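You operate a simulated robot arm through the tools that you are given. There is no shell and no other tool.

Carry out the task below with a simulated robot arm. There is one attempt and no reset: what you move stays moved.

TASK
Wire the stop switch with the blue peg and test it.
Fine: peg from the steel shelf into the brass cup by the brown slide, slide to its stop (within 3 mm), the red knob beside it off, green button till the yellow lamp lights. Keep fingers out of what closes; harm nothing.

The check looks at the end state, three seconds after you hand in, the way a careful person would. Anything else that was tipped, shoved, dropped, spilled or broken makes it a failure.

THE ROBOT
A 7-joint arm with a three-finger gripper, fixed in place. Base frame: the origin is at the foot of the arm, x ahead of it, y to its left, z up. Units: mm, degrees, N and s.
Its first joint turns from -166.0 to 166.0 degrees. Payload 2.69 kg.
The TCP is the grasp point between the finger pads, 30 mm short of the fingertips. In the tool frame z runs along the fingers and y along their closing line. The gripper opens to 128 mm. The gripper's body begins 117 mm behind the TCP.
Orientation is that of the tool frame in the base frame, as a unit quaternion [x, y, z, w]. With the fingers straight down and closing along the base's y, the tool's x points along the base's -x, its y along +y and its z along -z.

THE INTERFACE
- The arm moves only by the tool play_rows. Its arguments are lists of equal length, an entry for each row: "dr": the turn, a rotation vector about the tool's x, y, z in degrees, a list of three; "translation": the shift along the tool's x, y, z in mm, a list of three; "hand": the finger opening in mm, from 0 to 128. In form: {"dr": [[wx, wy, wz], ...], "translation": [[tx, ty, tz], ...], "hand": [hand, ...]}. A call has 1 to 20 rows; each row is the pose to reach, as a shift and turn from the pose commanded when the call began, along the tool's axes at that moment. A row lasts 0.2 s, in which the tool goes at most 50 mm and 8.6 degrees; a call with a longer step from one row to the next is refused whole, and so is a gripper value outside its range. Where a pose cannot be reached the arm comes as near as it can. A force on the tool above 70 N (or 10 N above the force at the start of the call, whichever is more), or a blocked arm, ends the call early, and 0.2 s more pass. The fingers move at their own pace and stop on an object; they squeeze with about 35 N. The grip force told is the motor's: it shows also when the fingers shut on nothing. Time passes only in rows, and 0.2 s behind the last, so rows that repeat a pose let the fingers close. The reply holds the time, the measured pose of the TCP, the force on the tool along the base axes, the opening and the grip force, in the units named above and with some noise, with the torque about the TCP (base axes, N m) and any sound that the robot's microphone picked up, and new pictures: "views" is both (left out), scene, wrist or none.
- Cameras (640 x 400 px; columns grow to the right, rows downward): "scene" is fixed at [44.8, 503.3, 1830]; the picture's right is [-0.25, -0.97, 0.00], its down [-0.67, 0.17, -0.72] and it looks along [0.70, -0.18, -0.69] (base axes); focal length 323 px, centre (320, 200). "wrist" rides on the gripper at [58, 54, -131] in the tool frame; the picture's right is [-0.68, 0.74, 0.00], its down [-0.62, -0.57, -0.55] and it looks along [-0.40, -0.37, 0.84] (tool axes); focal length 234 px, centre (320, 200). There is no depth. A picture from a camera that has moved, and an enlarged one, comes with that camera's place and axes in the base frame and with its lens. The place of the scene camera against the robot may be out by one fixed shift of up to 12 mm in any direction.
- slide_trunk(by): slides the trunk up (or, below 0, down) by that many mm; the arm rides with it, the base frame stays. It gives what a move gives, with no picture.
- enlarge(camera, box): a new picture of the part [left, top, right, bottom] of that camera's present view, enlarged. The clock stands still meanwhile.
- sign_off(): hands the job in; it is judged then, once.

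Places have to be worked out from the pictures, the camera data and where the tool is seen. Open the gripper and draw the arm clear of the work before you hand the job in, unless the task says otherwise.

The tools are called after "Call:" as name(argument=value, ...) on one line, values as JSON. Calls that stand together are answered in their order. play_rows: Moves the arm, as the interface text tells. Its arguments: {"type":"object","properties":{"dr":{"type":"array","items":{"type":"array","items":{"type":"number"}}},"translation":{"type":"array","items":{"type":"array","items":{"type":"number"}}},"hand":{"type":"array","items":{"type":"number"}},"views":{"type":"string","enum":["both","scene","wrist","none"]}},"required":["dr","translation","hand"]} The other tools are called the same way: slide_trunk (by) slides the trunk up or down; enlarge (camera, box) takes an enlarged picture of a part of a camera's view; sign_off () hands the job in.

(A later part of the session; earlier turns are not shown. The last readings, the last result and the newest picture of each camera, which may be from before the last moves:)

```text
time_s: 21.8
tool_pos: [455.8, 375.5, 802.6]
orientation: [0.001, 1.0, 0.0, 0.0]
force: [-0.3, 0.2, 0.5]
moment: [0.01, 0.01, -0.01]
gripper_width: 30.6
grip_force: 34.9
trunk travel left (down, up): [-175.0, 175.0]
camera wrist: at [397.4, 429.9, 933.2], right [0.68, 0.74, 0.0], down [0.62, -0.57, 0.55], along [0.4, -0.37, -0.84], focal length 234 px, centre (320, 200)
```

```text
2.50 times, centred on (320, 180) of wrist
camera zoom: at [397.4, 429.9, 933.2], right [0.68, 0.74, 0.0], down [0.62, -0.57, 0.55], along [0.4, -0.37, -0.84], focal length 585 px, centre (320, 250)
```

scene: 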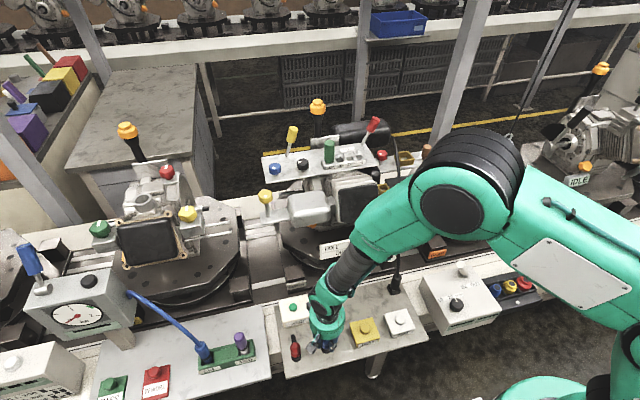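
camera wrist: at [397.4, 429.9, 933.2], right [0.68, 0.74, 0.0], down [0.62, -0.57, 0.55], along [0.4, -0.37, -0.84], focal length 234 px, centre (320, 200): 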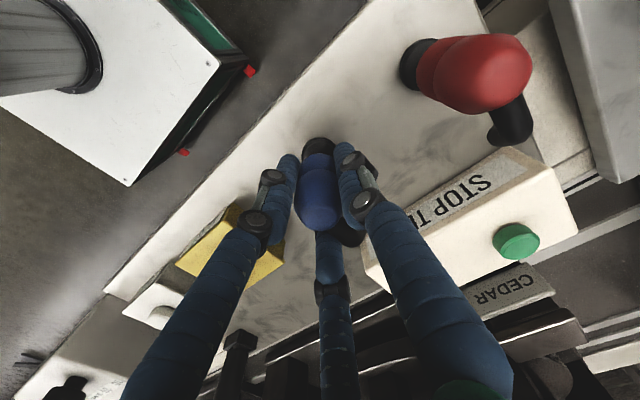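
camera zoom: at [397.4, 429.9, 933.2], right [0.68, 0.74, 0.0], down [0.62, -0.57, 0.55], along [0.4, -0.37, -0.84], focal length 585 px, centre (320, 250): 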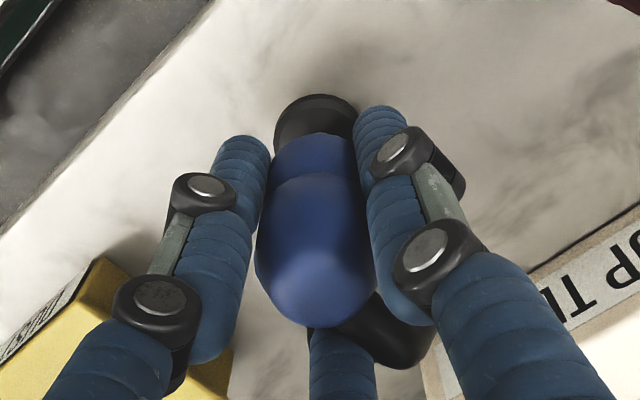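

Gripped at 30.6 mm width. I lift slowly and check what comes up with the peg.

Call:
play_rows(dr=[[0, 0, 0], [0, 0, 0], [0, 0, 0], [0, 0, 0], [0, 0, 0], [0, 0, 0]], translation=[[0, 0, -5], [0, 0, -15], [0, 0, -30], [0, 0, -50], [0, 0, -75], [0, 0, -100]], hand=[15, 15, 15, 15, 15, 15], views="both")

Call:
enlarge(camera="wrist", box=[240, 100, 400, 260])

Call:
enlarge(camera="scene", box=[280, 280, 370, 370])

```text
time_s: 23.2
tool_pos: [456.5, 373.3, 901.7]
orientation: [0.0, 1.0, 0.0, 0.001]
force: [-0.2, 0.1, -1.1]
moment: [-0.02, -0.01, 0.02]
gripper_width: 30.8
grip_force: 35.0
trunk travel left (down, up): [-175.0, 175.0]
camera wrist: at [397.8, 427.3, 1032.5], right [0.68, 0.74, 0.0], down [0.62, -0.57, 0.55], along [0.4, -0.37, -0.84], focal length 234 px, centre (320, 200)
```

scene: 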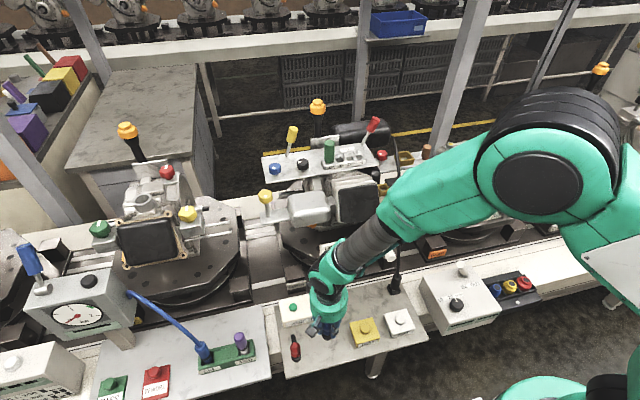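
wrist: 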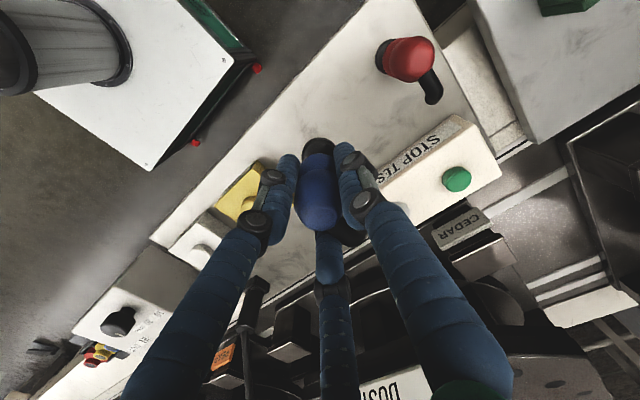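

```text
2.50 times, centred on (320, 180) of wrist
camera zoom: at [397.8, 427.3, 1032.5], right [0.68, 0.74, 0.0], down [0.62, -0.57, 0.55], along [0.4, -0.37, -0.84], focal length 585 px, centre (320, 250)
```

zoom: 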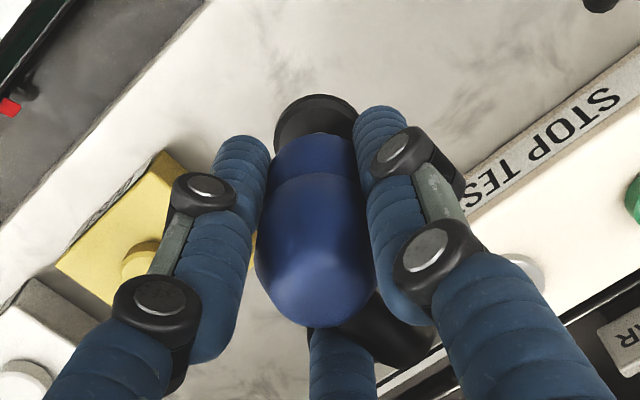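

```text
4.44 times, centred on (325, 325) of scene
camera zoom: at [44.8, 503.3, 1830.0], right [-0.25, -0.97, 0.0], down [-0.67, 0.17, -0.72], along [0.7, -0.18, -0.69], focal length 1436 px, centre (298, -356)
```

zoom: 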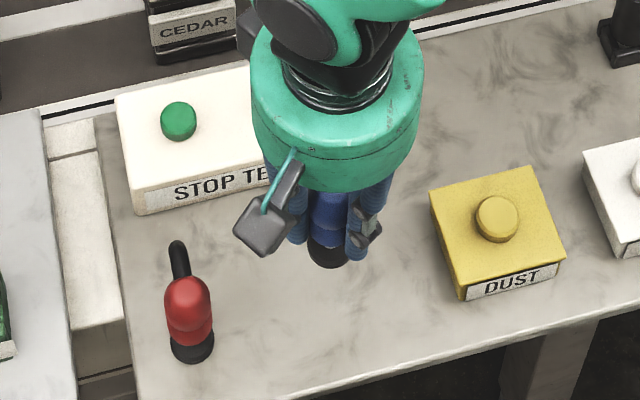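

The whole peg including its black foot came up cleanly (foot ≈66 mm below the TCP). I raise it high and then carry it over toward the cup, yawing 90° so the fingers will sit on the ±x sides and the tail points +y.

Call:
play_rows(dr=[[0, 0, 0], [0, 0, 0], [0, 0, 0], [0, 0, 0], [0, 0, 0], [0, 0, 0], [0, 0, 0], [0, 0, 0], [0, 0, 0], [0, 0, 0], [0, 0, 0], [0, 0, 0]], translation=[[0, 0, -30], [0, 0, -70], [0, 0, -112], [0, 0, -155], [0, 0, -198], [0, 0, -241], [0, 0, -284], [0, 0, -327], [0, 0, -370], [0, 0, -413], [0, 0, -455], [0, 0, -488]], hand=[15, 15, 15, 15, 15, 15, 15, 15, 15, 15, 15, 15], views="none")

Call:
play_rows(dr=[[0, 0, -4], [0, 0, -10], [0, 0, -16], [0, 0, -22], [0, 0, -28], [0, 0, -34], [0, 0, -40], [0, 0, -46], [0, 0, -52], [0, 0, -58], [0, 0, -64], [0, 0, -70], [0, 0, -76], [0, 0, -82], [0, 0, -87], [0, 0, -90]], translation=[[-15, -14, 0], [-43, -40, 0], [-71, -66, 0], [-100, -93, 0], [-129, -120, 0], [-158, -148, 0], [-187, -175, 0], [-216, -202, 0], [-245, -229, 0], [-274, -256, 0], [-303, -283, 0], [-332, -310, 0], [-361, -337, 0], [-388, -363, 0], [-412, -385, 0], [-430, -402, 0]], hand=[15, 15, 15, 15, 15, 15, 15, 15, 15, 15, 15, 15, 15, 15, 15, 15], views="both")

```text
time_s: 25.8
tool_pos: [454.6, 375.5, 1386.8]
orientation: [0.0, 1.0, 0.0, 0.0]
force: [0.1, 0.4, -1.3]
moment: [0.01, -0.01, -0.03]
gripper_width: 30.8
grip_force: 35.3
trunk travel left (down, up): [-175.0, 175.0]
```

```text
time_s: 29.2
tool_pos: [884.4, -31.1, 1389.5]
orientation: [0.708, -0.706, -0.001, 0.001]
force: [-0.7, -0.4, -1.0]
moment: [-0.01, -0.03, 0.01]
gripper_width: 30.3
grip_force: 35.8
trunk travel left (down, up): [-175.0, 175.0]
camera wrist: at [829.9, -88.5, 1520.1], right [-0.74, 0.68, 0.0], down [0.57, 0.62, 0.55], along [0.37, 0.4, -0.84], focal length 234 px, centre (320, 200)
```

scene: 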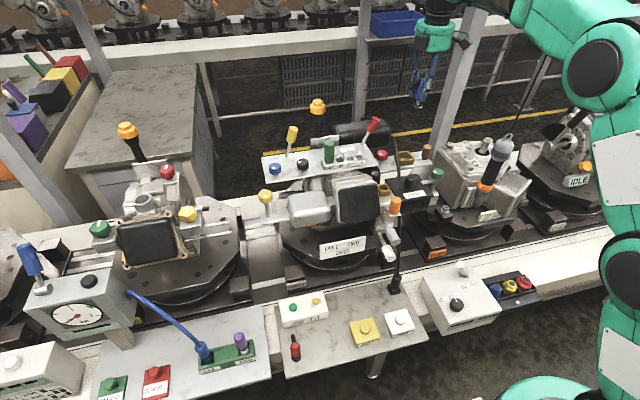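
wrist: 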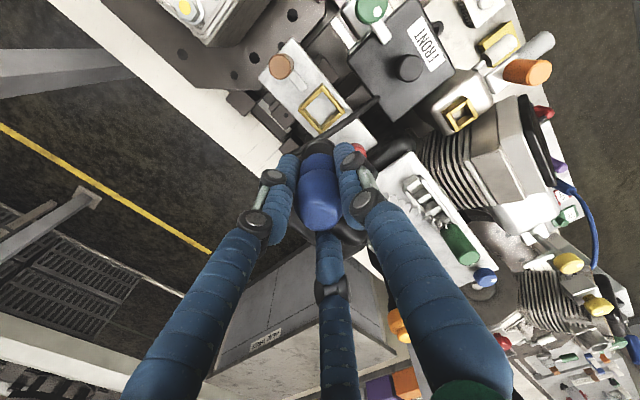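

I hold still a moment to check the settled pose, then enlarge the cup seen beneath the peg.

Call:
play_rows(dr=[[0, 0, 0], [0, 0, 0]], translation=[[0, 0, 0], [0, 0, 0]], hand=[15, 15], views="wrist")

Call:
enlarge(camera="wrist", box=[260, 60, 388, 160])

```text
time_s: 29.8
tool_pos: [883.3, -28.7, 1390.6]
orientation: [-0.707, 0.707, -0.001, 0.001]
force: [0.3, -0.4, -0.9]
moment: [-0.02, -0.01, -0.01]
gripper_width: 30.5
grip_force: 35.0
trunk travel left (down, up): [-175.0, 175.0]
camera wrist: at [829.6, -87.8, 1520.5], right [-0.74, 0.68, 0.0], down [0.57, 0.62, 0.55], along [0.37, 0.4, -0.84], focal length 234 px, centre (320, 200)
```

wrist: 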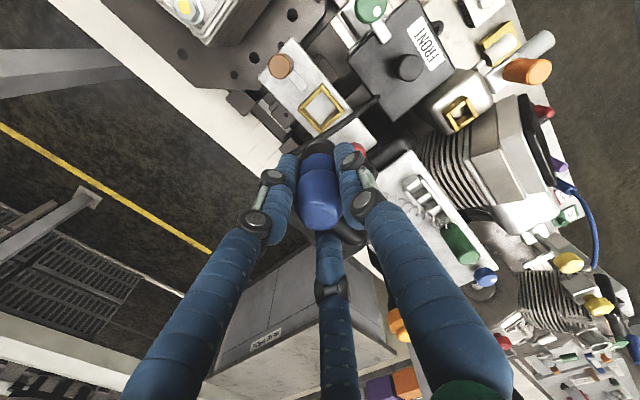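

```text
4.00 times, centred on (324, 110) of wrist
camera zoom: at [829.6, -87.8, 1520.5], right [-0.74, 0.68, 0.0], down [0.57, 0.62, 0.55], along [0.37, 0.4, -0.84], focal length 937 px, centre (304, 560)
```

zoom: 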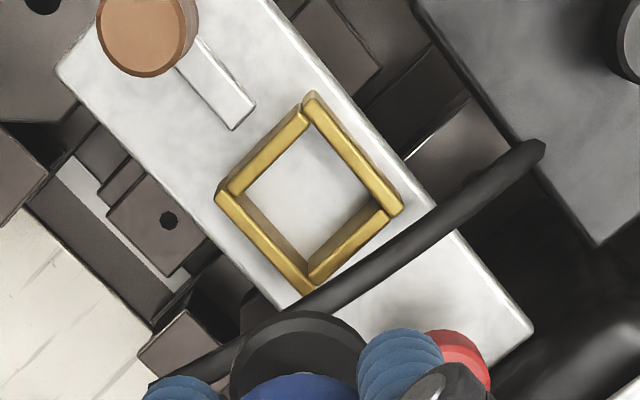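

Cup centre appears about 3 mm toward +y from the tool axis. I correct, descend 100 mm and re-check alignment.

Call:
play_rows(dr=[[0, 0, 0], [0, 0, 0], [0, 0, 0], [0, 0, 0], [0, 0, 0]], translation=[[-3.1, 0.6, 20], [-3.1, 0.6, 50], [-3.1, 0.6, 80], [-3.1, 0.6, 100], [-3.1, 0.6, 100]], hand=[15, 15, 15, 15, 15], views="both")

Call:
enlarge(camera="wrist", box=[260, 70, 388, 170])

Call:
enlarge(camera="scene", box=[370, 90, 450, 180])

```text
time_s: 31.0
tool_pos: [884.2, -22.9, 1290.1]
orientation: [-0.707, 0.707, 0.0, 0.0]
force: [0.9, 0.7, -1.2]
moment: [-0.02, 0.04, 0.0]
gripper_width: 30.3
grip_force: 34.8
trunk travel left (down, up): [-175.0, 175.0]
camera wrist: at [829.6, -80.1, 1420.8], right [-0.74, 0.68, 0.0], down [0.57, 0.62, 0.55], along [0.37, 0.4, -0.84], focal length 234 px, centre (320, 200)
```

scene: 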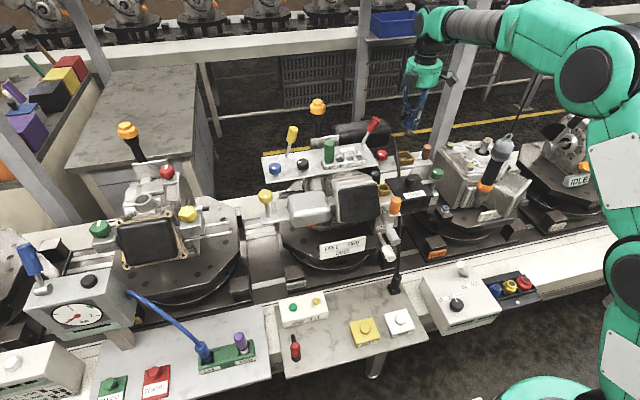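
wrist: 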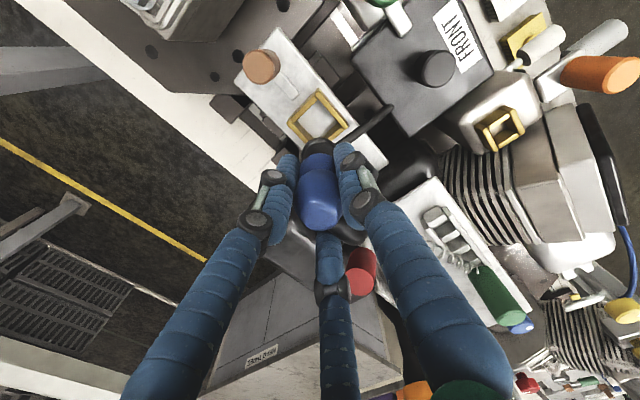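

```text
4.00 times, centred on (324, 120) of wrist
camera zoom: at [829.6, -80.1, 1420.8], right [-0.74, 0.68, 0.0], down [0.57, 0.62, 0.55], along [0.37, 0.4, -0.84], focal length 937 px, centre (304, 520)
```

zoom: 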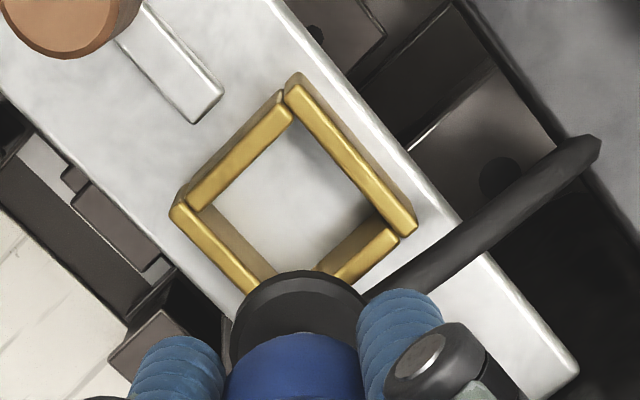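

```text
4.44 times, centred on (410, 135) of scene
camera zoom: at [44.8, 503.3, 1830.0], right [-0.25, -0.97, 0.0], down [-0.67, 0.17, -0.72], along [0.7, -0.18, -0.69], focal length 1436 px, centre (-80, 489)
```

zoom: 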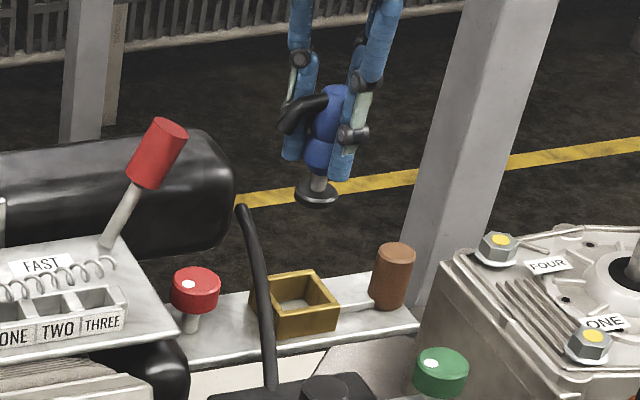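

The held peg (foot disc, thin pin, body, tail to +y) looks right. I apply a small correction (+1, -2 mm), descend to foot ≈ 25 mm above the cup rim and let it settle before re-checking.

Call:
play_rows(dr=[[0, 0, 0], [0, 0, 0], [0, 0, 0], [0, 0, 0], [0, 0, 0], [0, 0, 0]], translation=[[1.9, -0.9, 15], [1.9, -0.9, 35], [1.9, -0.9, 50], [1.9, -0.9, 60], [1.9, -0.9, 60], [1.9, -0.9, 60]], hand=[15, 15, 15, 15, 15, 15], views="both")

Call:
enlarge(camera="wrist", box=[256, 80, 384, 180])

Call:
enlarge(camera="scene", box=[370, 110, 450, 180])

```text
time_s: 32.4
tool_pos: [884.2, -24.7, 1229.2]
orientation: [-0.707, 0.707, 0.0, 0.0]
force: [-0.1, -0.1, -0.7]
moment: [0.01, -0.01, -0.02]
gripper_width: 30.6
grip_force: 34.9
trunk travel left (down, up): [-175.0, 175.0]
camera wrist: at [831.8, -82.4, 1359.3], right [-0.74, 0.68, 0.0], down [0.57, 0.62, 0.55], along [0.37, 0.4, -0.84], focal length 234 px, centre (320, 200)
```

scene: 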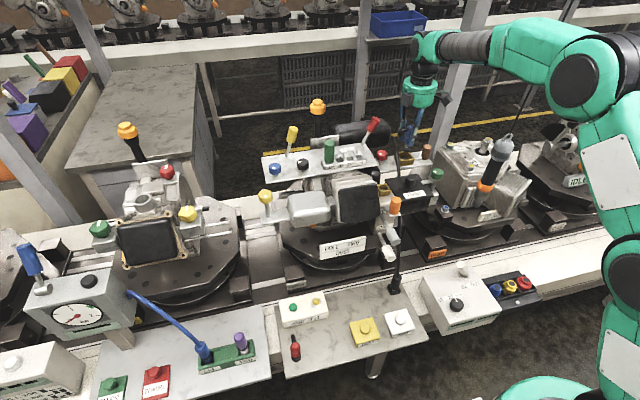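
wrist: 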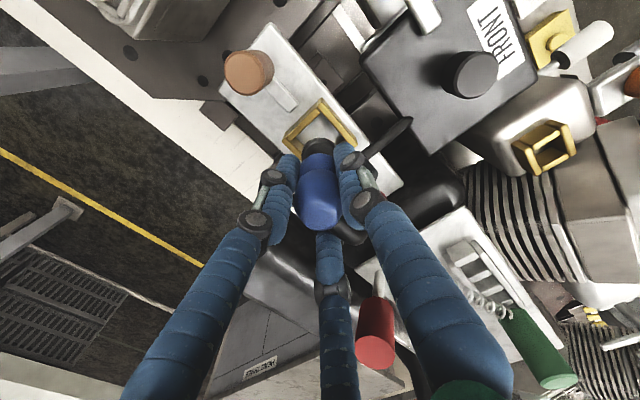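

```text
4.00 times, centred on (320, 130) of wrist
camera zoom: at [831.8, -82.4, 1359.3], right [-0.74, 0.68, 0.0], down [0.57, 0.62, 0.55], along [0.37, 0.4, -0.84], focal length 937 px, centre (320, 480)
```

zoom: 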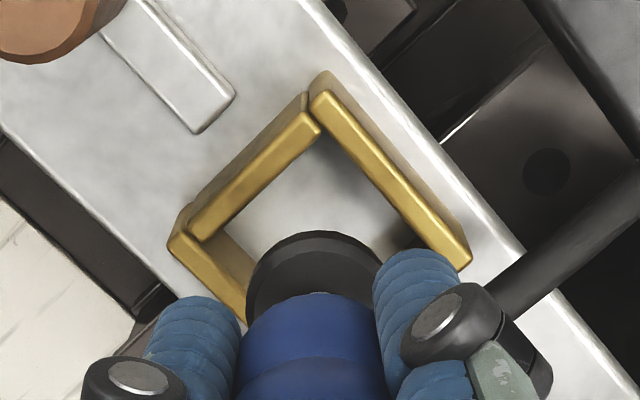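

```text
5.71 times, centred on (410, 145) of scene
camera zoom: at [44.8, 503.3, 1830.0], right [-0.25, -0.97, 0.0], down [-0.67, 0.17, -0.72], along [0.7, -0.18, -0.69], focal length 1846 px, centre (-194, 514)
```

zoom: 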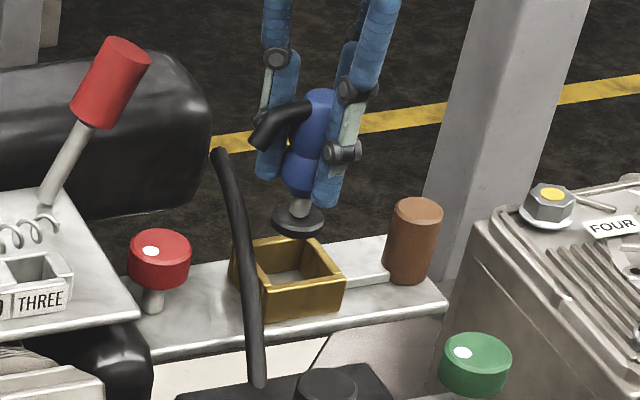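

Alignment is within about half a millimetre. I lower the foot into the cup in small steps, stopping short of the floor.

Call:
play_rows(dr=[[0, 0, 0], [0, 0, 0], [0, 0, 0], [0, 0, 0], [0, 0, 0], [0, 0, 0]], translation=[[0, 0, 8], [0, 0, 16], [0, 0, 24], [0, 0, 31], [0, 0, 38], [0, 0, 38]], hand=[15, 15, 15, 15, 15, 15], views="both")

Call:
enlarge(camera="wrist", box=[256, 90, 384, 190])

Call:
enlarge(camera="scene", box=[380, 120, 440, 180])

```text
time_s: 33.8
tool_pos: [885.7, -25.2, 1189.4]
orientation: [-0.707, 0.707, 0.0, -0.001]
force: [0.2, -0.6, 0.4]
moment: [0.01, 0.01, -0.01]
gripper_width: 30.4
grip_force: 35.0
trunk travel left (down, up): [-175.0, 175.0]
camera wrist: at [831.8, -83.2, 1321.0], right [-0.74, 0.68, 0.0], down [0.57, 0.62, 0.55], along [0.37, 0.4, -0.84], focal length 234 px, centre (320, 200)
```

scene: 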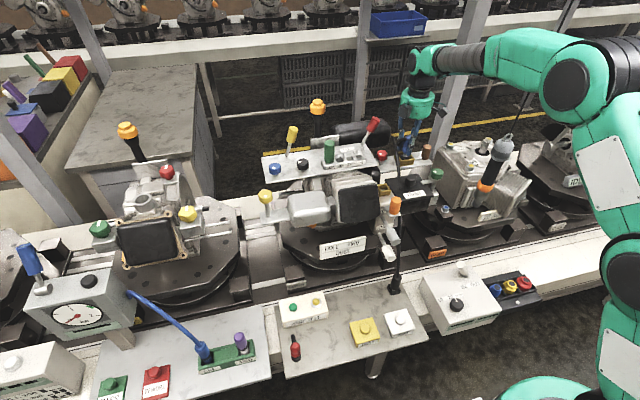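
wrist: 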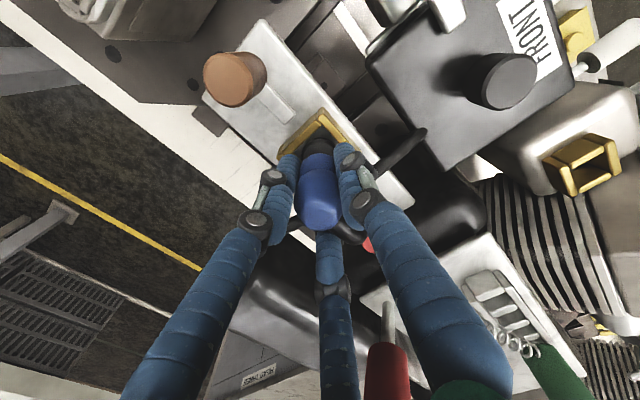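

```text
4.00 times, centred on (320, 140) of wrist
camera zoom: at [831.8, -83.2, 1321.0], right [-0.74, 0.68, 0.0], down [0.57, 0.62, 0.55], along [0.37, 0.4, -0.84], focal length 937 px, centre (320, 440)
```

zoom: 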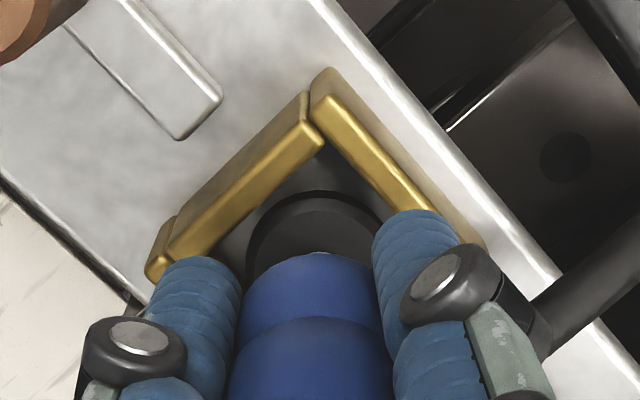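

```text
6.67 times, centred on (410, 150) of scene
camera zoom: at [44.8, 503.3, 1830.0], right [-0.25, -0.97, 0.0], down [-0.67, 0.17, -0.72], along [0.7, -0.18, -0.69], focal length 2154 px, centre (-280, 533)
```

zoom: 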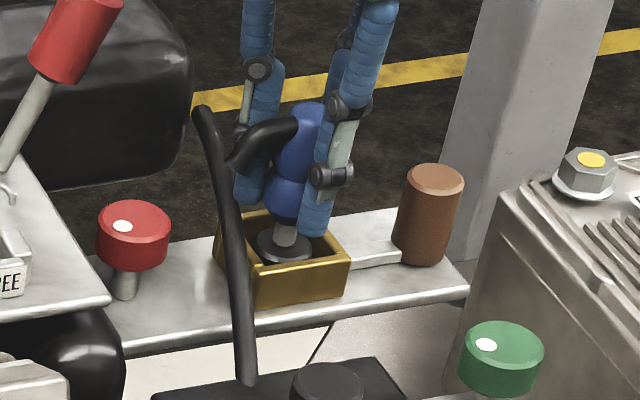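

The foot is inside the cup walls, not touching. I lower a few mm at a time watching force_z.

Call:
play_rows(dr=[[0, 0, 0], [0, 0, 0], [0, 0, 0]], translation=[[0, 0, 2], [0, 0, 4], [0, 0, 4]], hand=[15, 15, 15], views="none")

Call:
play_rows(dr=[[0, 0, 0], [0, 0, 0], [0, 0, 0]], translation=[[0, 0, 1.5], [0, 0, 3], [0, 0, 3]], hand=[15, 15, 15], views="none")

```text
time_s: 34.6
tool_pos: [885.0, -24.7, 1186.3]
orientation: [0.707, -0.707, 0.0, 0.0]
force: [0.2, 0.2, -0.7]
moment: [0.0, -0.02, 0.0]
gripper_width: 30.1
grip_force: 35.4
trunk travel left (down, up): [-175.0, 175.0]
```

```text
time_s: 35.4
tool_pos: [885.1, -25.9, 1184.0]
orientation: [-0.707, 0.707, 0.0, 0.0]
force: [-0.5, 0.0, -1.7]
moment: [0.05, 0.02, -0.04]
gripper_width: 30.0
grip_force: 34.8
trunk travel left (down, up): [-175.0, 175.0]
```

No contact yet; I continue in 2 mm steps.

Call:
play_rows(dr=[[0, 0, 0], [0, 0, 0]], translation=[[0, 0, 2], [0, 0, 2]], hand=[15, 15], views="none")

Call:
play_rows(dr=[[0, 0, 0], [0, 0, 0]], translation=[[0, 0, 2], [0, 0, 2]], hand=[15, 15], views="none")

Call:
play_rows(dr=[[0, 0, 0], [0, 0, 0]], translation=[[0, 0, 1.5], [0, 0, 1.5]], hand=[15, 15], views="wrist")

```text
time_s: 36.0
tool_pos: [886.4, -25.0, 1182.5]
orientation: [0.707, -0.707, 0.0, 0.0]
force: [0.2, 0.3, -1.2]
moment: [-0.01, 0.01, -0.02]
gripper_width: 30.3
grip_force: 34.2
trunk travel left (down, up): [-175.0, 175.0]
```

```text
time_s: 36.6
tool_pos: [886.6, -24.8, 1179.9]
orientation: [-0.707, 0.707, 0.0, 0.001]
force: [-0.2, -0.5, -0.6]
moment: [-0.02, -0.03, -0.04]
gripper_width: 30.0
grip_force: 35.3
trunk travel left (down, up): [-175.0, 175.0]
```

```text
time_s: 37.2
tool_pos: [885.8, -24.4, 1179.0]
orientation: [-0.707, 0.707, 0.0, -0.001]
force: [-0.1, 0.2, -1.0]
moment: [0.01, -0.01, -0.03]
gripper_width: 30.1
grip_force: 34.9
trunk travel left (down, up): [-175.0, 175.0]
camera wrist: at [832.3, -82.5, 1309.9], right [-0.74, 0.68, 0.0], down [0.57, 0.62, 0.55], along [0.37, 0.4, -0.84], focal length 234 px, centre (320, 200)
```

wrist: 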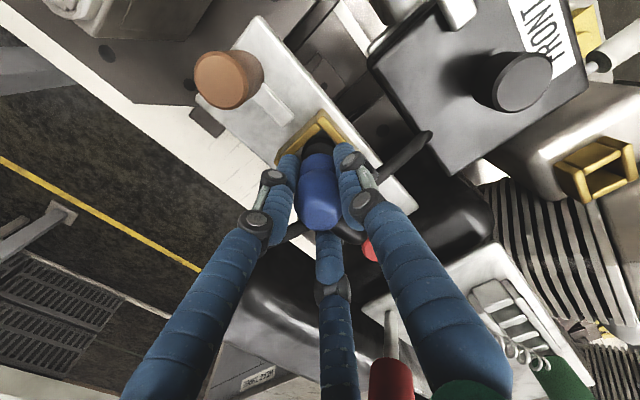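

Still no contact at TCP 1179; I check the pictures for the remaining gap.

Call:
enlarge(camera="wrist", box=[264, 95, 376, 165])

Call:
enlarge(camera="scene", box=[388, 135, 428, 170])

```text
5.71 times, centred on (320, 130) of wrist
camera zoom: at [832.3, -82.5, 1309.9], right [-0.74, 0.68, 0.0], down [0.57, 0.62, 0.55], along [0.37, 0.4, -0.84], focal length 1338 px, centre (320, 600)
```

zoom: 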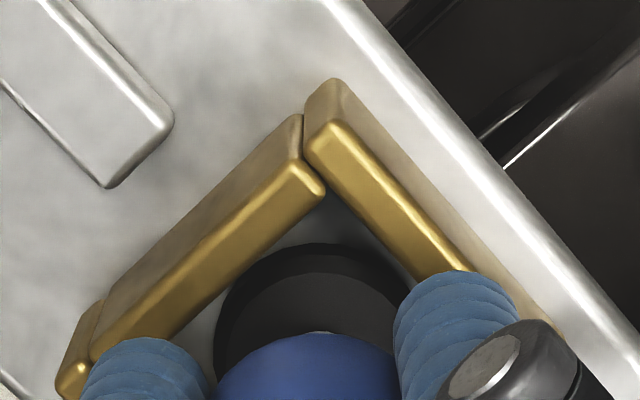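

```text
11.43 times, centred on (408, 152) of scene
camera zoom: at [44.8, 503.3, 1830.0], right [-0.25, -0.97, 0.0], down [-0.67, 0.17, -0.72], along [0.7, -0.18, -0.69], focal length 3692 px, centre (-686, 743)
```

zoom: 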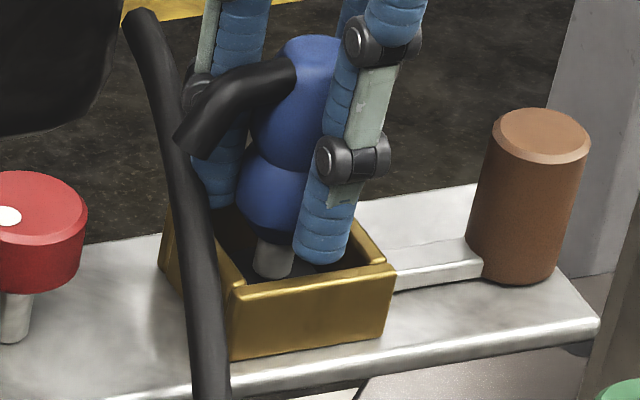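

The foot must be within a few mm of the floor. The tail's tip droops near the black rod, so I go 1 mm at a time, watching force and moment.

Call:
play_rows(dr=[[0, 0, 0], [0, 0, 0]], translation=[[0, 0, 1], [0, 0, 1]], hand=[15, 15], views="none")

Call:
play_rows(dr=[[0, 0, 0], [0, 0, 0]], translation=[[0, 0, 1], [0, 0, 1]], hand=[15, 15], views="scene")

Call:
enlarge(camera="scene", box=[388, 135, 428, 170])

```text
time_s: 37.8
tool_pos: [884.7, -24.8, 1178.0]
orientation: [0.707, -0.707, 0.0, 0.0]
force: [-0.1, 0.1, -1.2]
moment: [0.04, -0.01, 0.04]
gripper_width: 30.2
grip_force: 35.4
trunk travel left (down, up): [-175.0, 175.0]
```

```text
time_s: 38.4
tool_pos: [885.9, -24.8, 1177.6]
orientation: [-0.707, 0.708, -0.001, 0.001]
force: [-0.5, 1.9, 5.6]
moment: [0.08, 0.05, -0.08]
gripper_width: 30.2
grip_force: 35.6
trunk travel left (down, up): [-175.0, 175.0]
```

scene: 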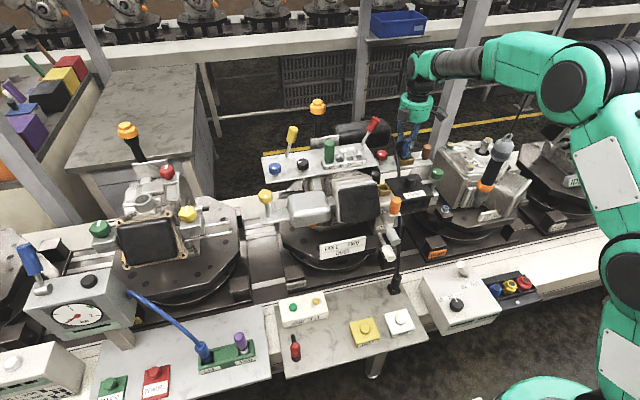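

```text
11.43 times, centred on (408, 152) of scene
camera zoom: at [44.8, 503.3, 1830.0], right [-0.25, -0.97, 0.0], down [-0.67, 0.17, -0.72], along [0.7, -0.18, -0.69], focal length 3692 px, centre (-686, 743)
```

zoom: 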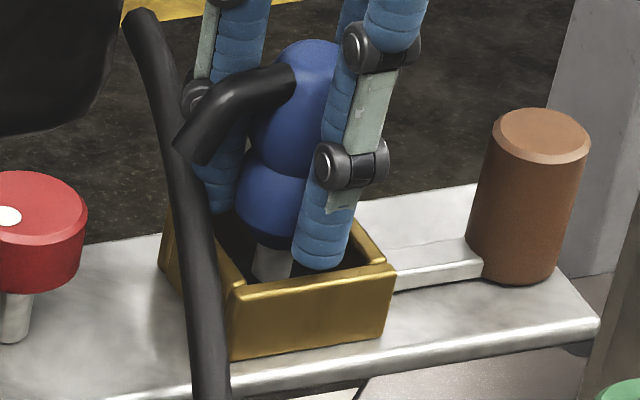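

Contact: ~6 N upward with a small moment, consistent with the foot resting on the cup floor. I release by opening modestly along x and look.

Call:
play_rows(dr=[[0, 0, 0], [0, 0, 0], [0, 0, 0], [0, 0, 0]], translation=[[0, 0, 0], [0, 0, 0], [0, 0, 0], [0, 0, 0]], hand=[32, 36, 44, 52], views="both")

Call:
enlarge(camera="scene", box=[388, 135, 428, 170])

Call:
enlarge(camera="wrist", box=[264, 95, 392, 265])

```text
time_s: 39.4
tool_pos: [885.5, -23.8, 1176.0]
orientation: [0.707, -0.707, 0.0, 0.0]
force: [0.6, -1.1, 0.6]
moment: [0.0, 0.01, 0.02]
gripper_width: 52.3
grip_force: 0.0
trunk travel left (down, up): [-175.0, 175.0]
camera wrist: at [832.0, -82.5, 1307.1], right [-0.74, 0.68, 0.0], down [0.57, 0.62, 0.55], along [0.37, 0.4, -0.84], focal length 234 px, centre (320, 200)
```

scene: 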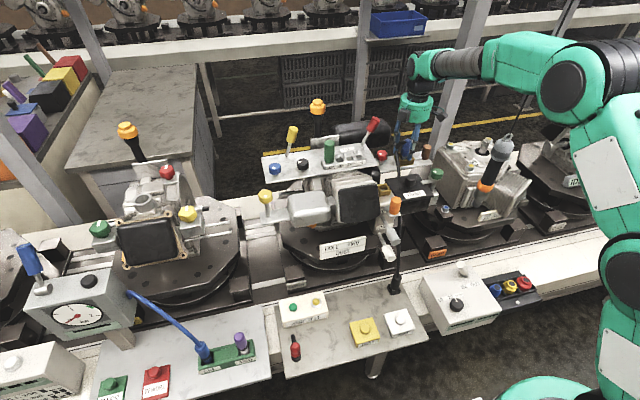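
wrist: 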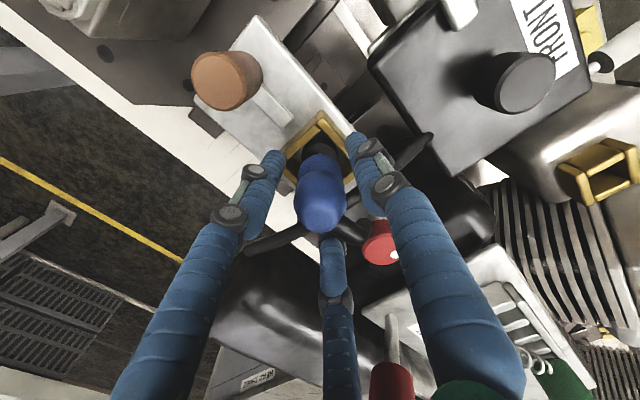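

```text
11.43 times, centred on (408, 152) of scene
camera zoom: at [44.8, 503.3, 1830.0], right [-0.25, -0.97, 0.0], down [-0.67, 0.17, -0.72], along [0.7, -0.18, -0.69], focal length 3692 px, centre (-686, 743)
```

zoom: 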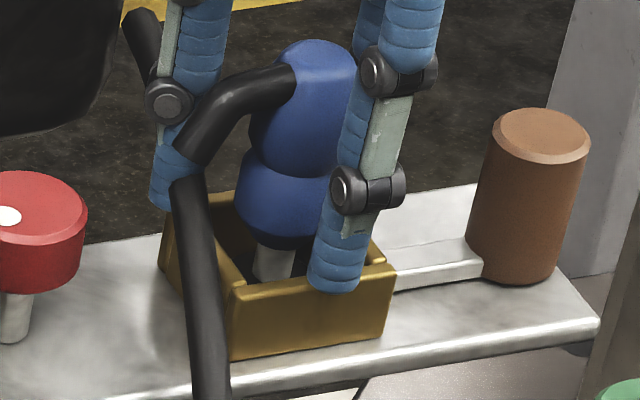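

```text
2.35 times, centred on (328, 180) of wrist
camera zoom: at [832.0, -82.5, 1307.1], right [-0.74, 0.68, 0.0], down [0.57, 0.62, 0.55], along [0.37, 0.4, -0.84], focal length 551 px, centre (301, 247)
```

zoom: 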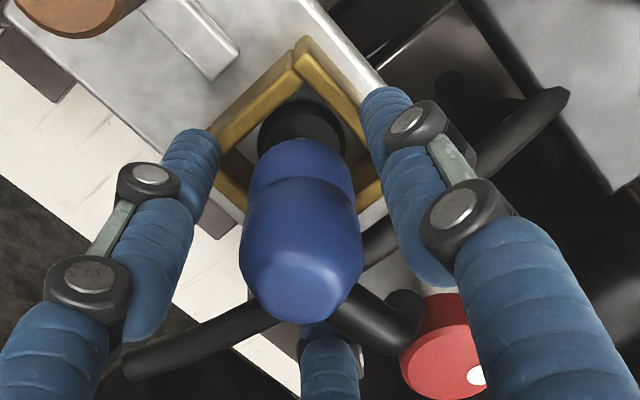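

The peg stands upright in the cup on its own. I retreat straight up.

Call:
play_rows(dr=[[0, 0, 0], [0, 0, 0], [0, 0, 0], [0, 0, 0], [0, 0, 0], [0, 0, 0], [0, 0, 0]], translation=[[0, 0, -6], [0, 0, -16], [0, 0, -32], [0, 0, -55], [0, 0, -80], [0, 0, -105], [0, 0, -125]], hand=[52, 52, 52, 52, 52, 52, 52], views="both")

Call:
enlarge(camera="scene", box=[378, 130, 438, 175])

Call:
enlarge(camera="wrist", box=[220, 60, 380, 190])

```text
time_s: 41.0
tool_pos: [884.9, -26.8, 1304.0]
orientation: [0.708, -0.706, 0.0, 0.0]
force: [0.3, -0.4, 0.2]
moment: [-0.02, 0.0, 0.0]
gripper_width: 52.1
grip_force: 0.0
trunk travel left (down, up): [-175.0, 175.0]
camera wrist: at [831.1, -84.6, 1434.0], right [-0.74, 0.68, 0.0], down [0.57, 0.62, 0.55], along [0.37, 0.4, -0.84], focal length 234 px, centre (320, 200)
```

scene: 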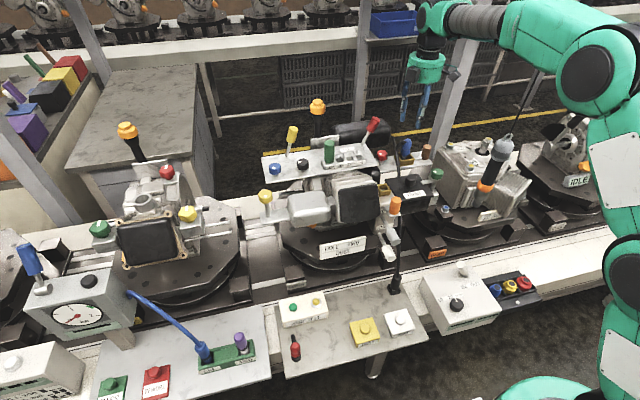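
wrist: 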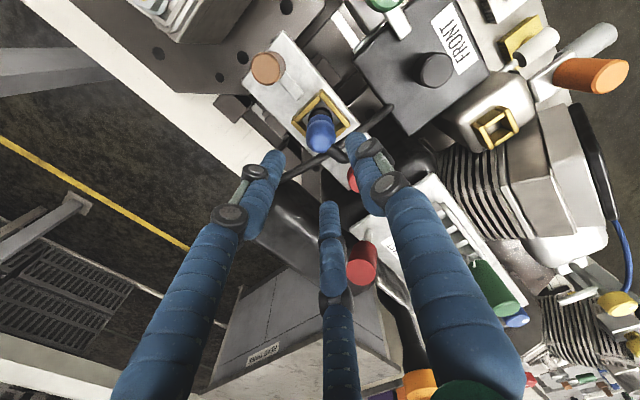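

```text
8.89 times, centred on (408, 152) of scene
camera zoom: at [44.8, 503.3, 1830.0], right [-0.25, -0.97, 0.0], down [-0.67, 0.17, -0.72], along [0.7, -0.18, -0.69], focal length 2872 px, centre (-462, 622)
```

zoom: 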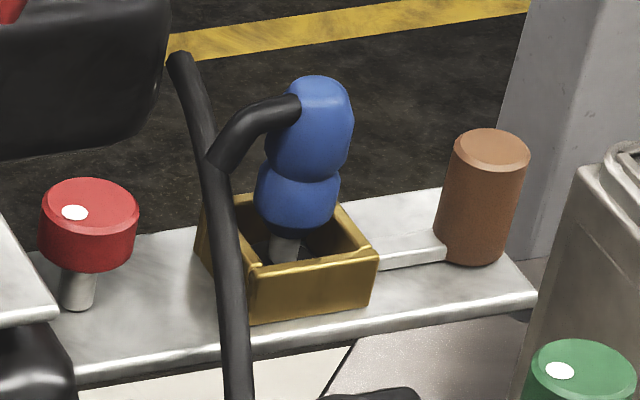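

```text
3.08 times, centred on (300, 125) of wrist
camera zoom: at [831.1, -84.6, 1434.0], right [-0.74, 0.68, 0.0], down [0.57, 0.62, 0.55], along [0.37, 0.4, -0.84], focal length 720 px, centre (382, 431)
```

zoom: 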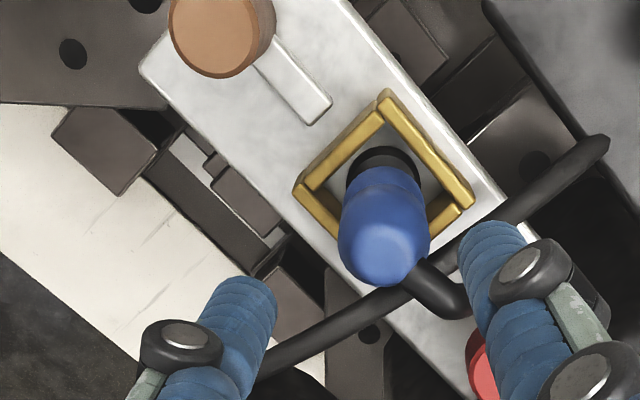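

The peg is seated upright. Next the slide: I check the space behind the brown knob (toward the engine) for the pushing fingers.

Call:
enlarge(camera="wrist", box=[120, 0, 300, 112])

Call:
enlarge(camera="scene", box=[415, 130, 495, 190])

```text
3.56 times, centred on (210, 56) of wrist
camera zoom: at [831.1, -84.6, 1434.0], right [-0.74, 0.68, 0.0], down [0.57, 0.62, 0.55], along [0.37, 0.4, -0.84], focal length 833 px, centre (711, 712)
```

zoom: 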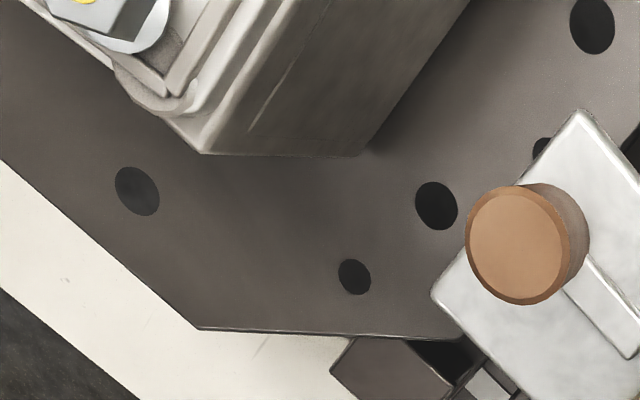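

```text
6.67 times, centred on (455, 160) of scene
camera zoom: at [44.8, 503.3, 1830.0], right [-0.25, -0.97, 0.0], down [-0.67, 0.17, -0.72], along [0.7, -0.18, -0.69], focal length 2154 px, centre (-580, 467)
```

zoom: 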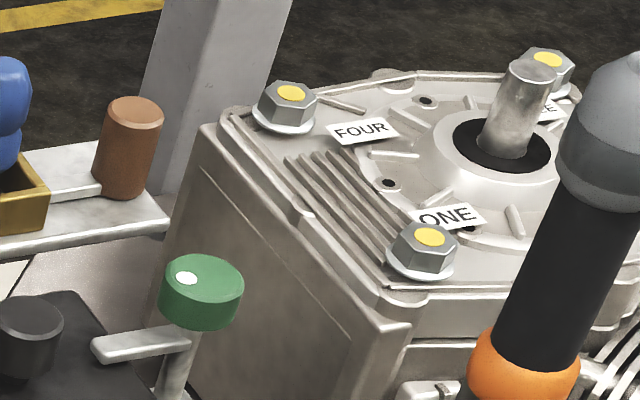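

There is about 55 mm between the knob's rear (y≈-122) and the engine (y≈-178). I close the fingers, move behind the knob at safe height, then descend to mid-knob height.

Call:
play_rows(dr=[[0, 0, 0], [0, 0, 0], [0, 0, 0], [0, 0, 0], [0, 0, 0]], translation=[[30, -1, 0], [65, -1, 0], [100, -1, 0], [122, -1, 0], [122, -1, 0]], hand=[30, 10, 0, 0, 0], views="both")

Call:
enlarge(camera="wrist", box=[220, 60, 420, 220])

```text
time_s: 42.2
tool_pos: [885.8, -149.8, 1303.5]
orientation: [0.707, -0.707, 0.0, 0.0]
force: [0.2, -0.8, -0.4]
moment: [0.01, 0.02, 0.01]
gripper_width: 2.1
grip_force: 31.1
trunk travel left (down, up): [-175.0, 175.0]
camera wrist: at [831.9, -206.9, 1434.0], right [-0.74, 0.68, 0.0], down [0.57, 0.62, 0.55], along [0.37, 0.4, -0.84], focal length 234 px, centre (320, 200)
```

scene: 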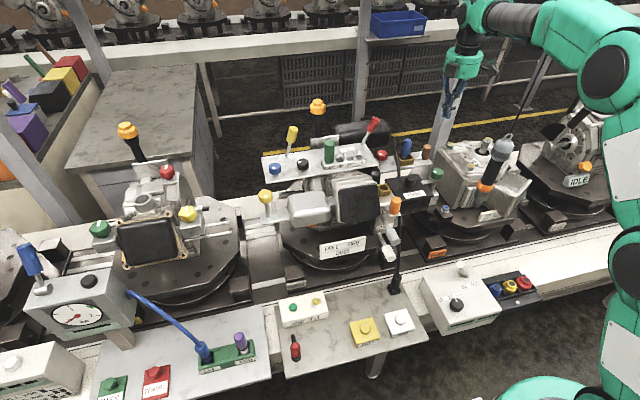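
wrist: 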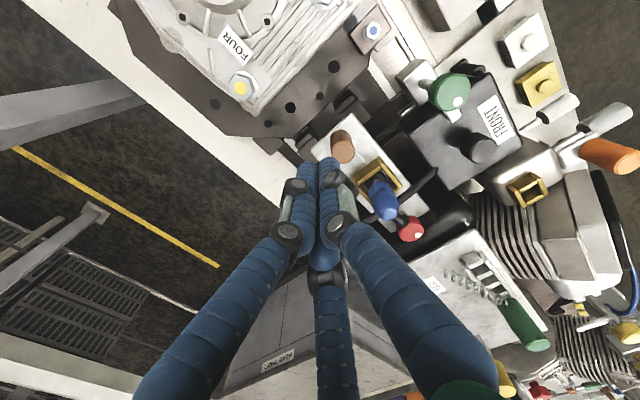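

```text
2.50 times, centred on (320, 140) of wrist
camera zoom: at [831.9, -206.9, 1434.0], right [-0.74, 0.68, 0.0], down [0.57, 0.62, 0.55], along [0.37, 0.4, -0.84], focal length 585 px, centre (320, 350)
```

zoom: 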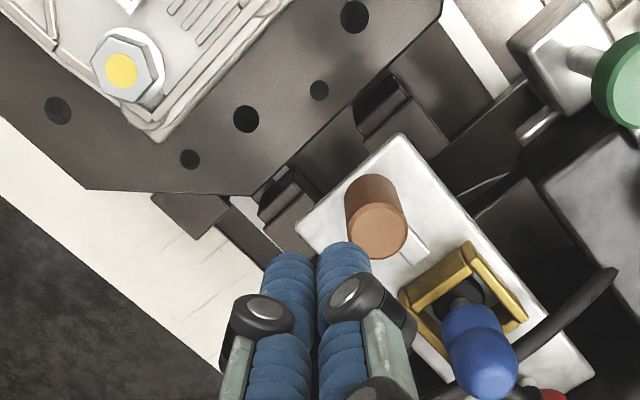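

The descent column behind the knob is clear of the engine and plate. I go down so the tips reach z≈1130.

Call:
play_rows(dr=[[0, 0, 0], [0, 0, 0], [0, 0, 0], [0, 0, 0], [0, 0, 0], [0, 0, 0], [0, 0, 0]], translation=[[0, 0, 25], [0, 0, 55], [0, 0, 85], [0, 0, 110], [0, 0, 130], [0, 0, 142], [0, 0, 142]], hand=[0, 0, 0, 0, 0, 0, 0], views="both")

Call:
enlarge(camera="wrist", box=[240, 80, 440, 230])

Call:
enlarge(camera="scene", box=[388, 120, 468, 180])

```text
time_s: 43.8
tool_pos: [886.5, -146.9, 1161.5]
orientation: [0.707, -0.707, 0.001, -0.001]
force: [0.4, -0.6, 0.1]
moment: [0.02, 0.03, 0.02]
gripper_width: 2.1
grip_force: 30.6
trunk travel left (down, up): [-175.0, 175.0]
camera wrist: at [832.9, -205.6, 1291.0], right [-0.74, 0.68, 0.0], down [0.57, 0.62, 0.55], along [0.37, 0.4, -0.84], focal length 234 px, centre (320, 200)
```

scene: 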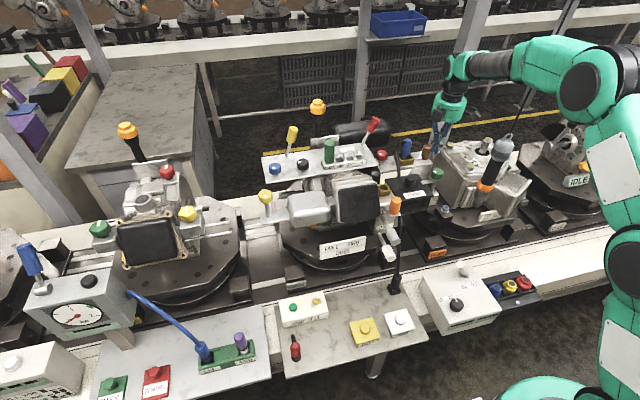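
wrist: 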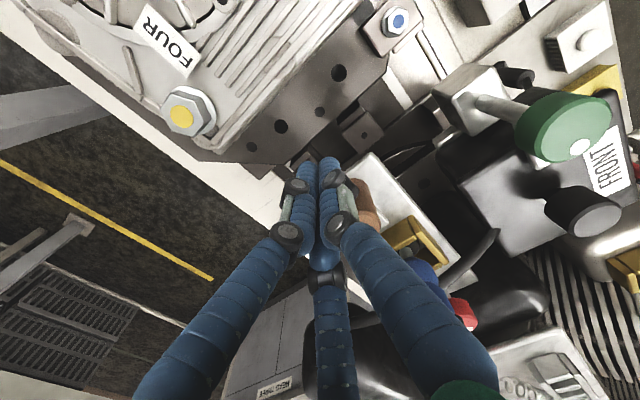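

```text
2.67 times, centred on (340, 155) of wrist
camera zoom: at [832.9, -205.6, 1291.0], right [-0.74, 0.68, 0.0], down [0.57, 0.62, 0.55], along [0.37, 0.4, -0.84], focal length 624 px, centre (267, 320)
```

zoom: 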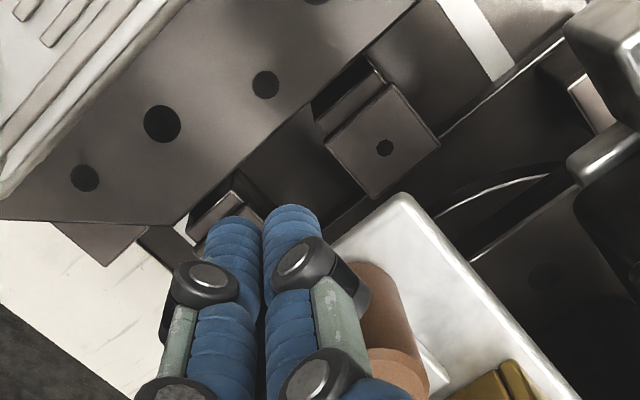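

```text
6.67 times, centred on (428, 150) of scene
camera zoom: at [44.8, 503.3, 1830.0], right [-0.25, -0.97, 0.0], down [-0.67, 0.17, -0.72], along [0.7, -0.18, -0.69], focal length 2154 px, centre (-400, 533)
```

zoom: 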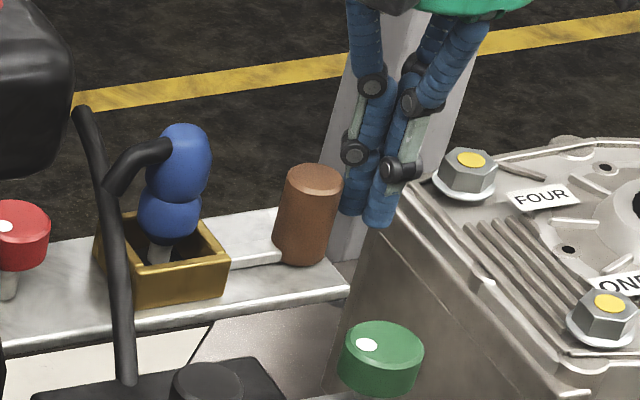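

Fingers are right behind the brown knob, clear of the engine. I push gently in +y and watch force_y for contact.

Call:
play_rows(dr=[[0, 0, 0], [0, 0, 0], [0, 0, 0], [0, 0, 0]], translation=[[-5, 0, 0], [-10, 0, 0], [-14, 0, 0], [-14, 0, 0]], hand=[0, 0, 0, 0], views="none")

Call:
play_rows(dr=[[0, 0, 0], [0, 0, 0], [0, 0, 0]], translation=[[-3, 0, 0], [-6, 0, 0], [-6, 0, 0]], hand=[0, 0, 0], views="scene")

Call:
enlarge(camera="scene", box=[388, 120, 468, 180])

```text
time_s: 44.8
tool_pos: [886.9, -133.3, 1158.9]
orientation: [-0.707, 0.708, 0.001, 0.0]
force: [1.0, -2.3, 0.8]
moment: [0.04, 0.0, -0.02]
gripper_width: 1.8
grip_force: 31.6
trunk travel left (down, up): [-175.0, 175.0]
```

```text
time_s: 45.6
tool_pos: [887.2, -127.5, 1159.7]
orientation: [-0.707, 0.707, 0.0, -0.001]
force: [1.6, -2.5, 2.2]
moment: [0.06, -0.01, -0.05]
gripper_width: 2.1
grip_force: 31.1
trunk travel left (down, up): [-175.0, 175.0]
```

scene: 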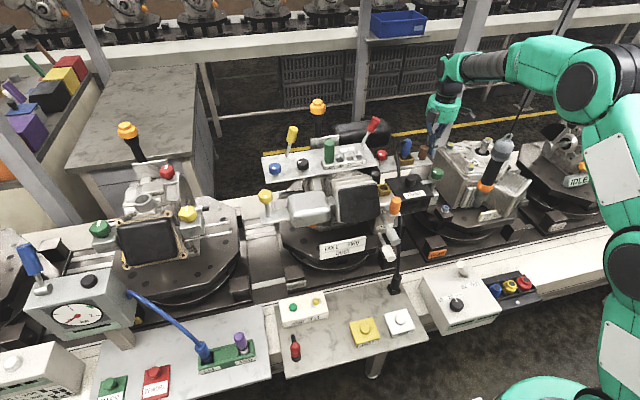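

```text
6.67 times, centred on (428, 150) of scene
camera zoom: at [44.8, 503.3, 1830.0], right [-0.25, -0.97, 0.0], down [-0.67, 0.17, -0.72], along [0.7, -0.18, -0.69], focal length 2154 px, centre (-400, 533)
```

zoom: 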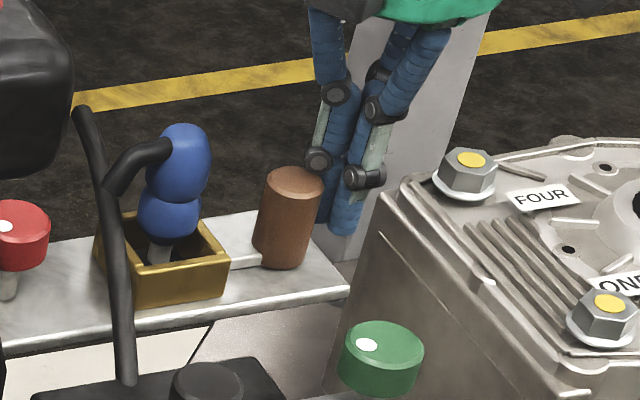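

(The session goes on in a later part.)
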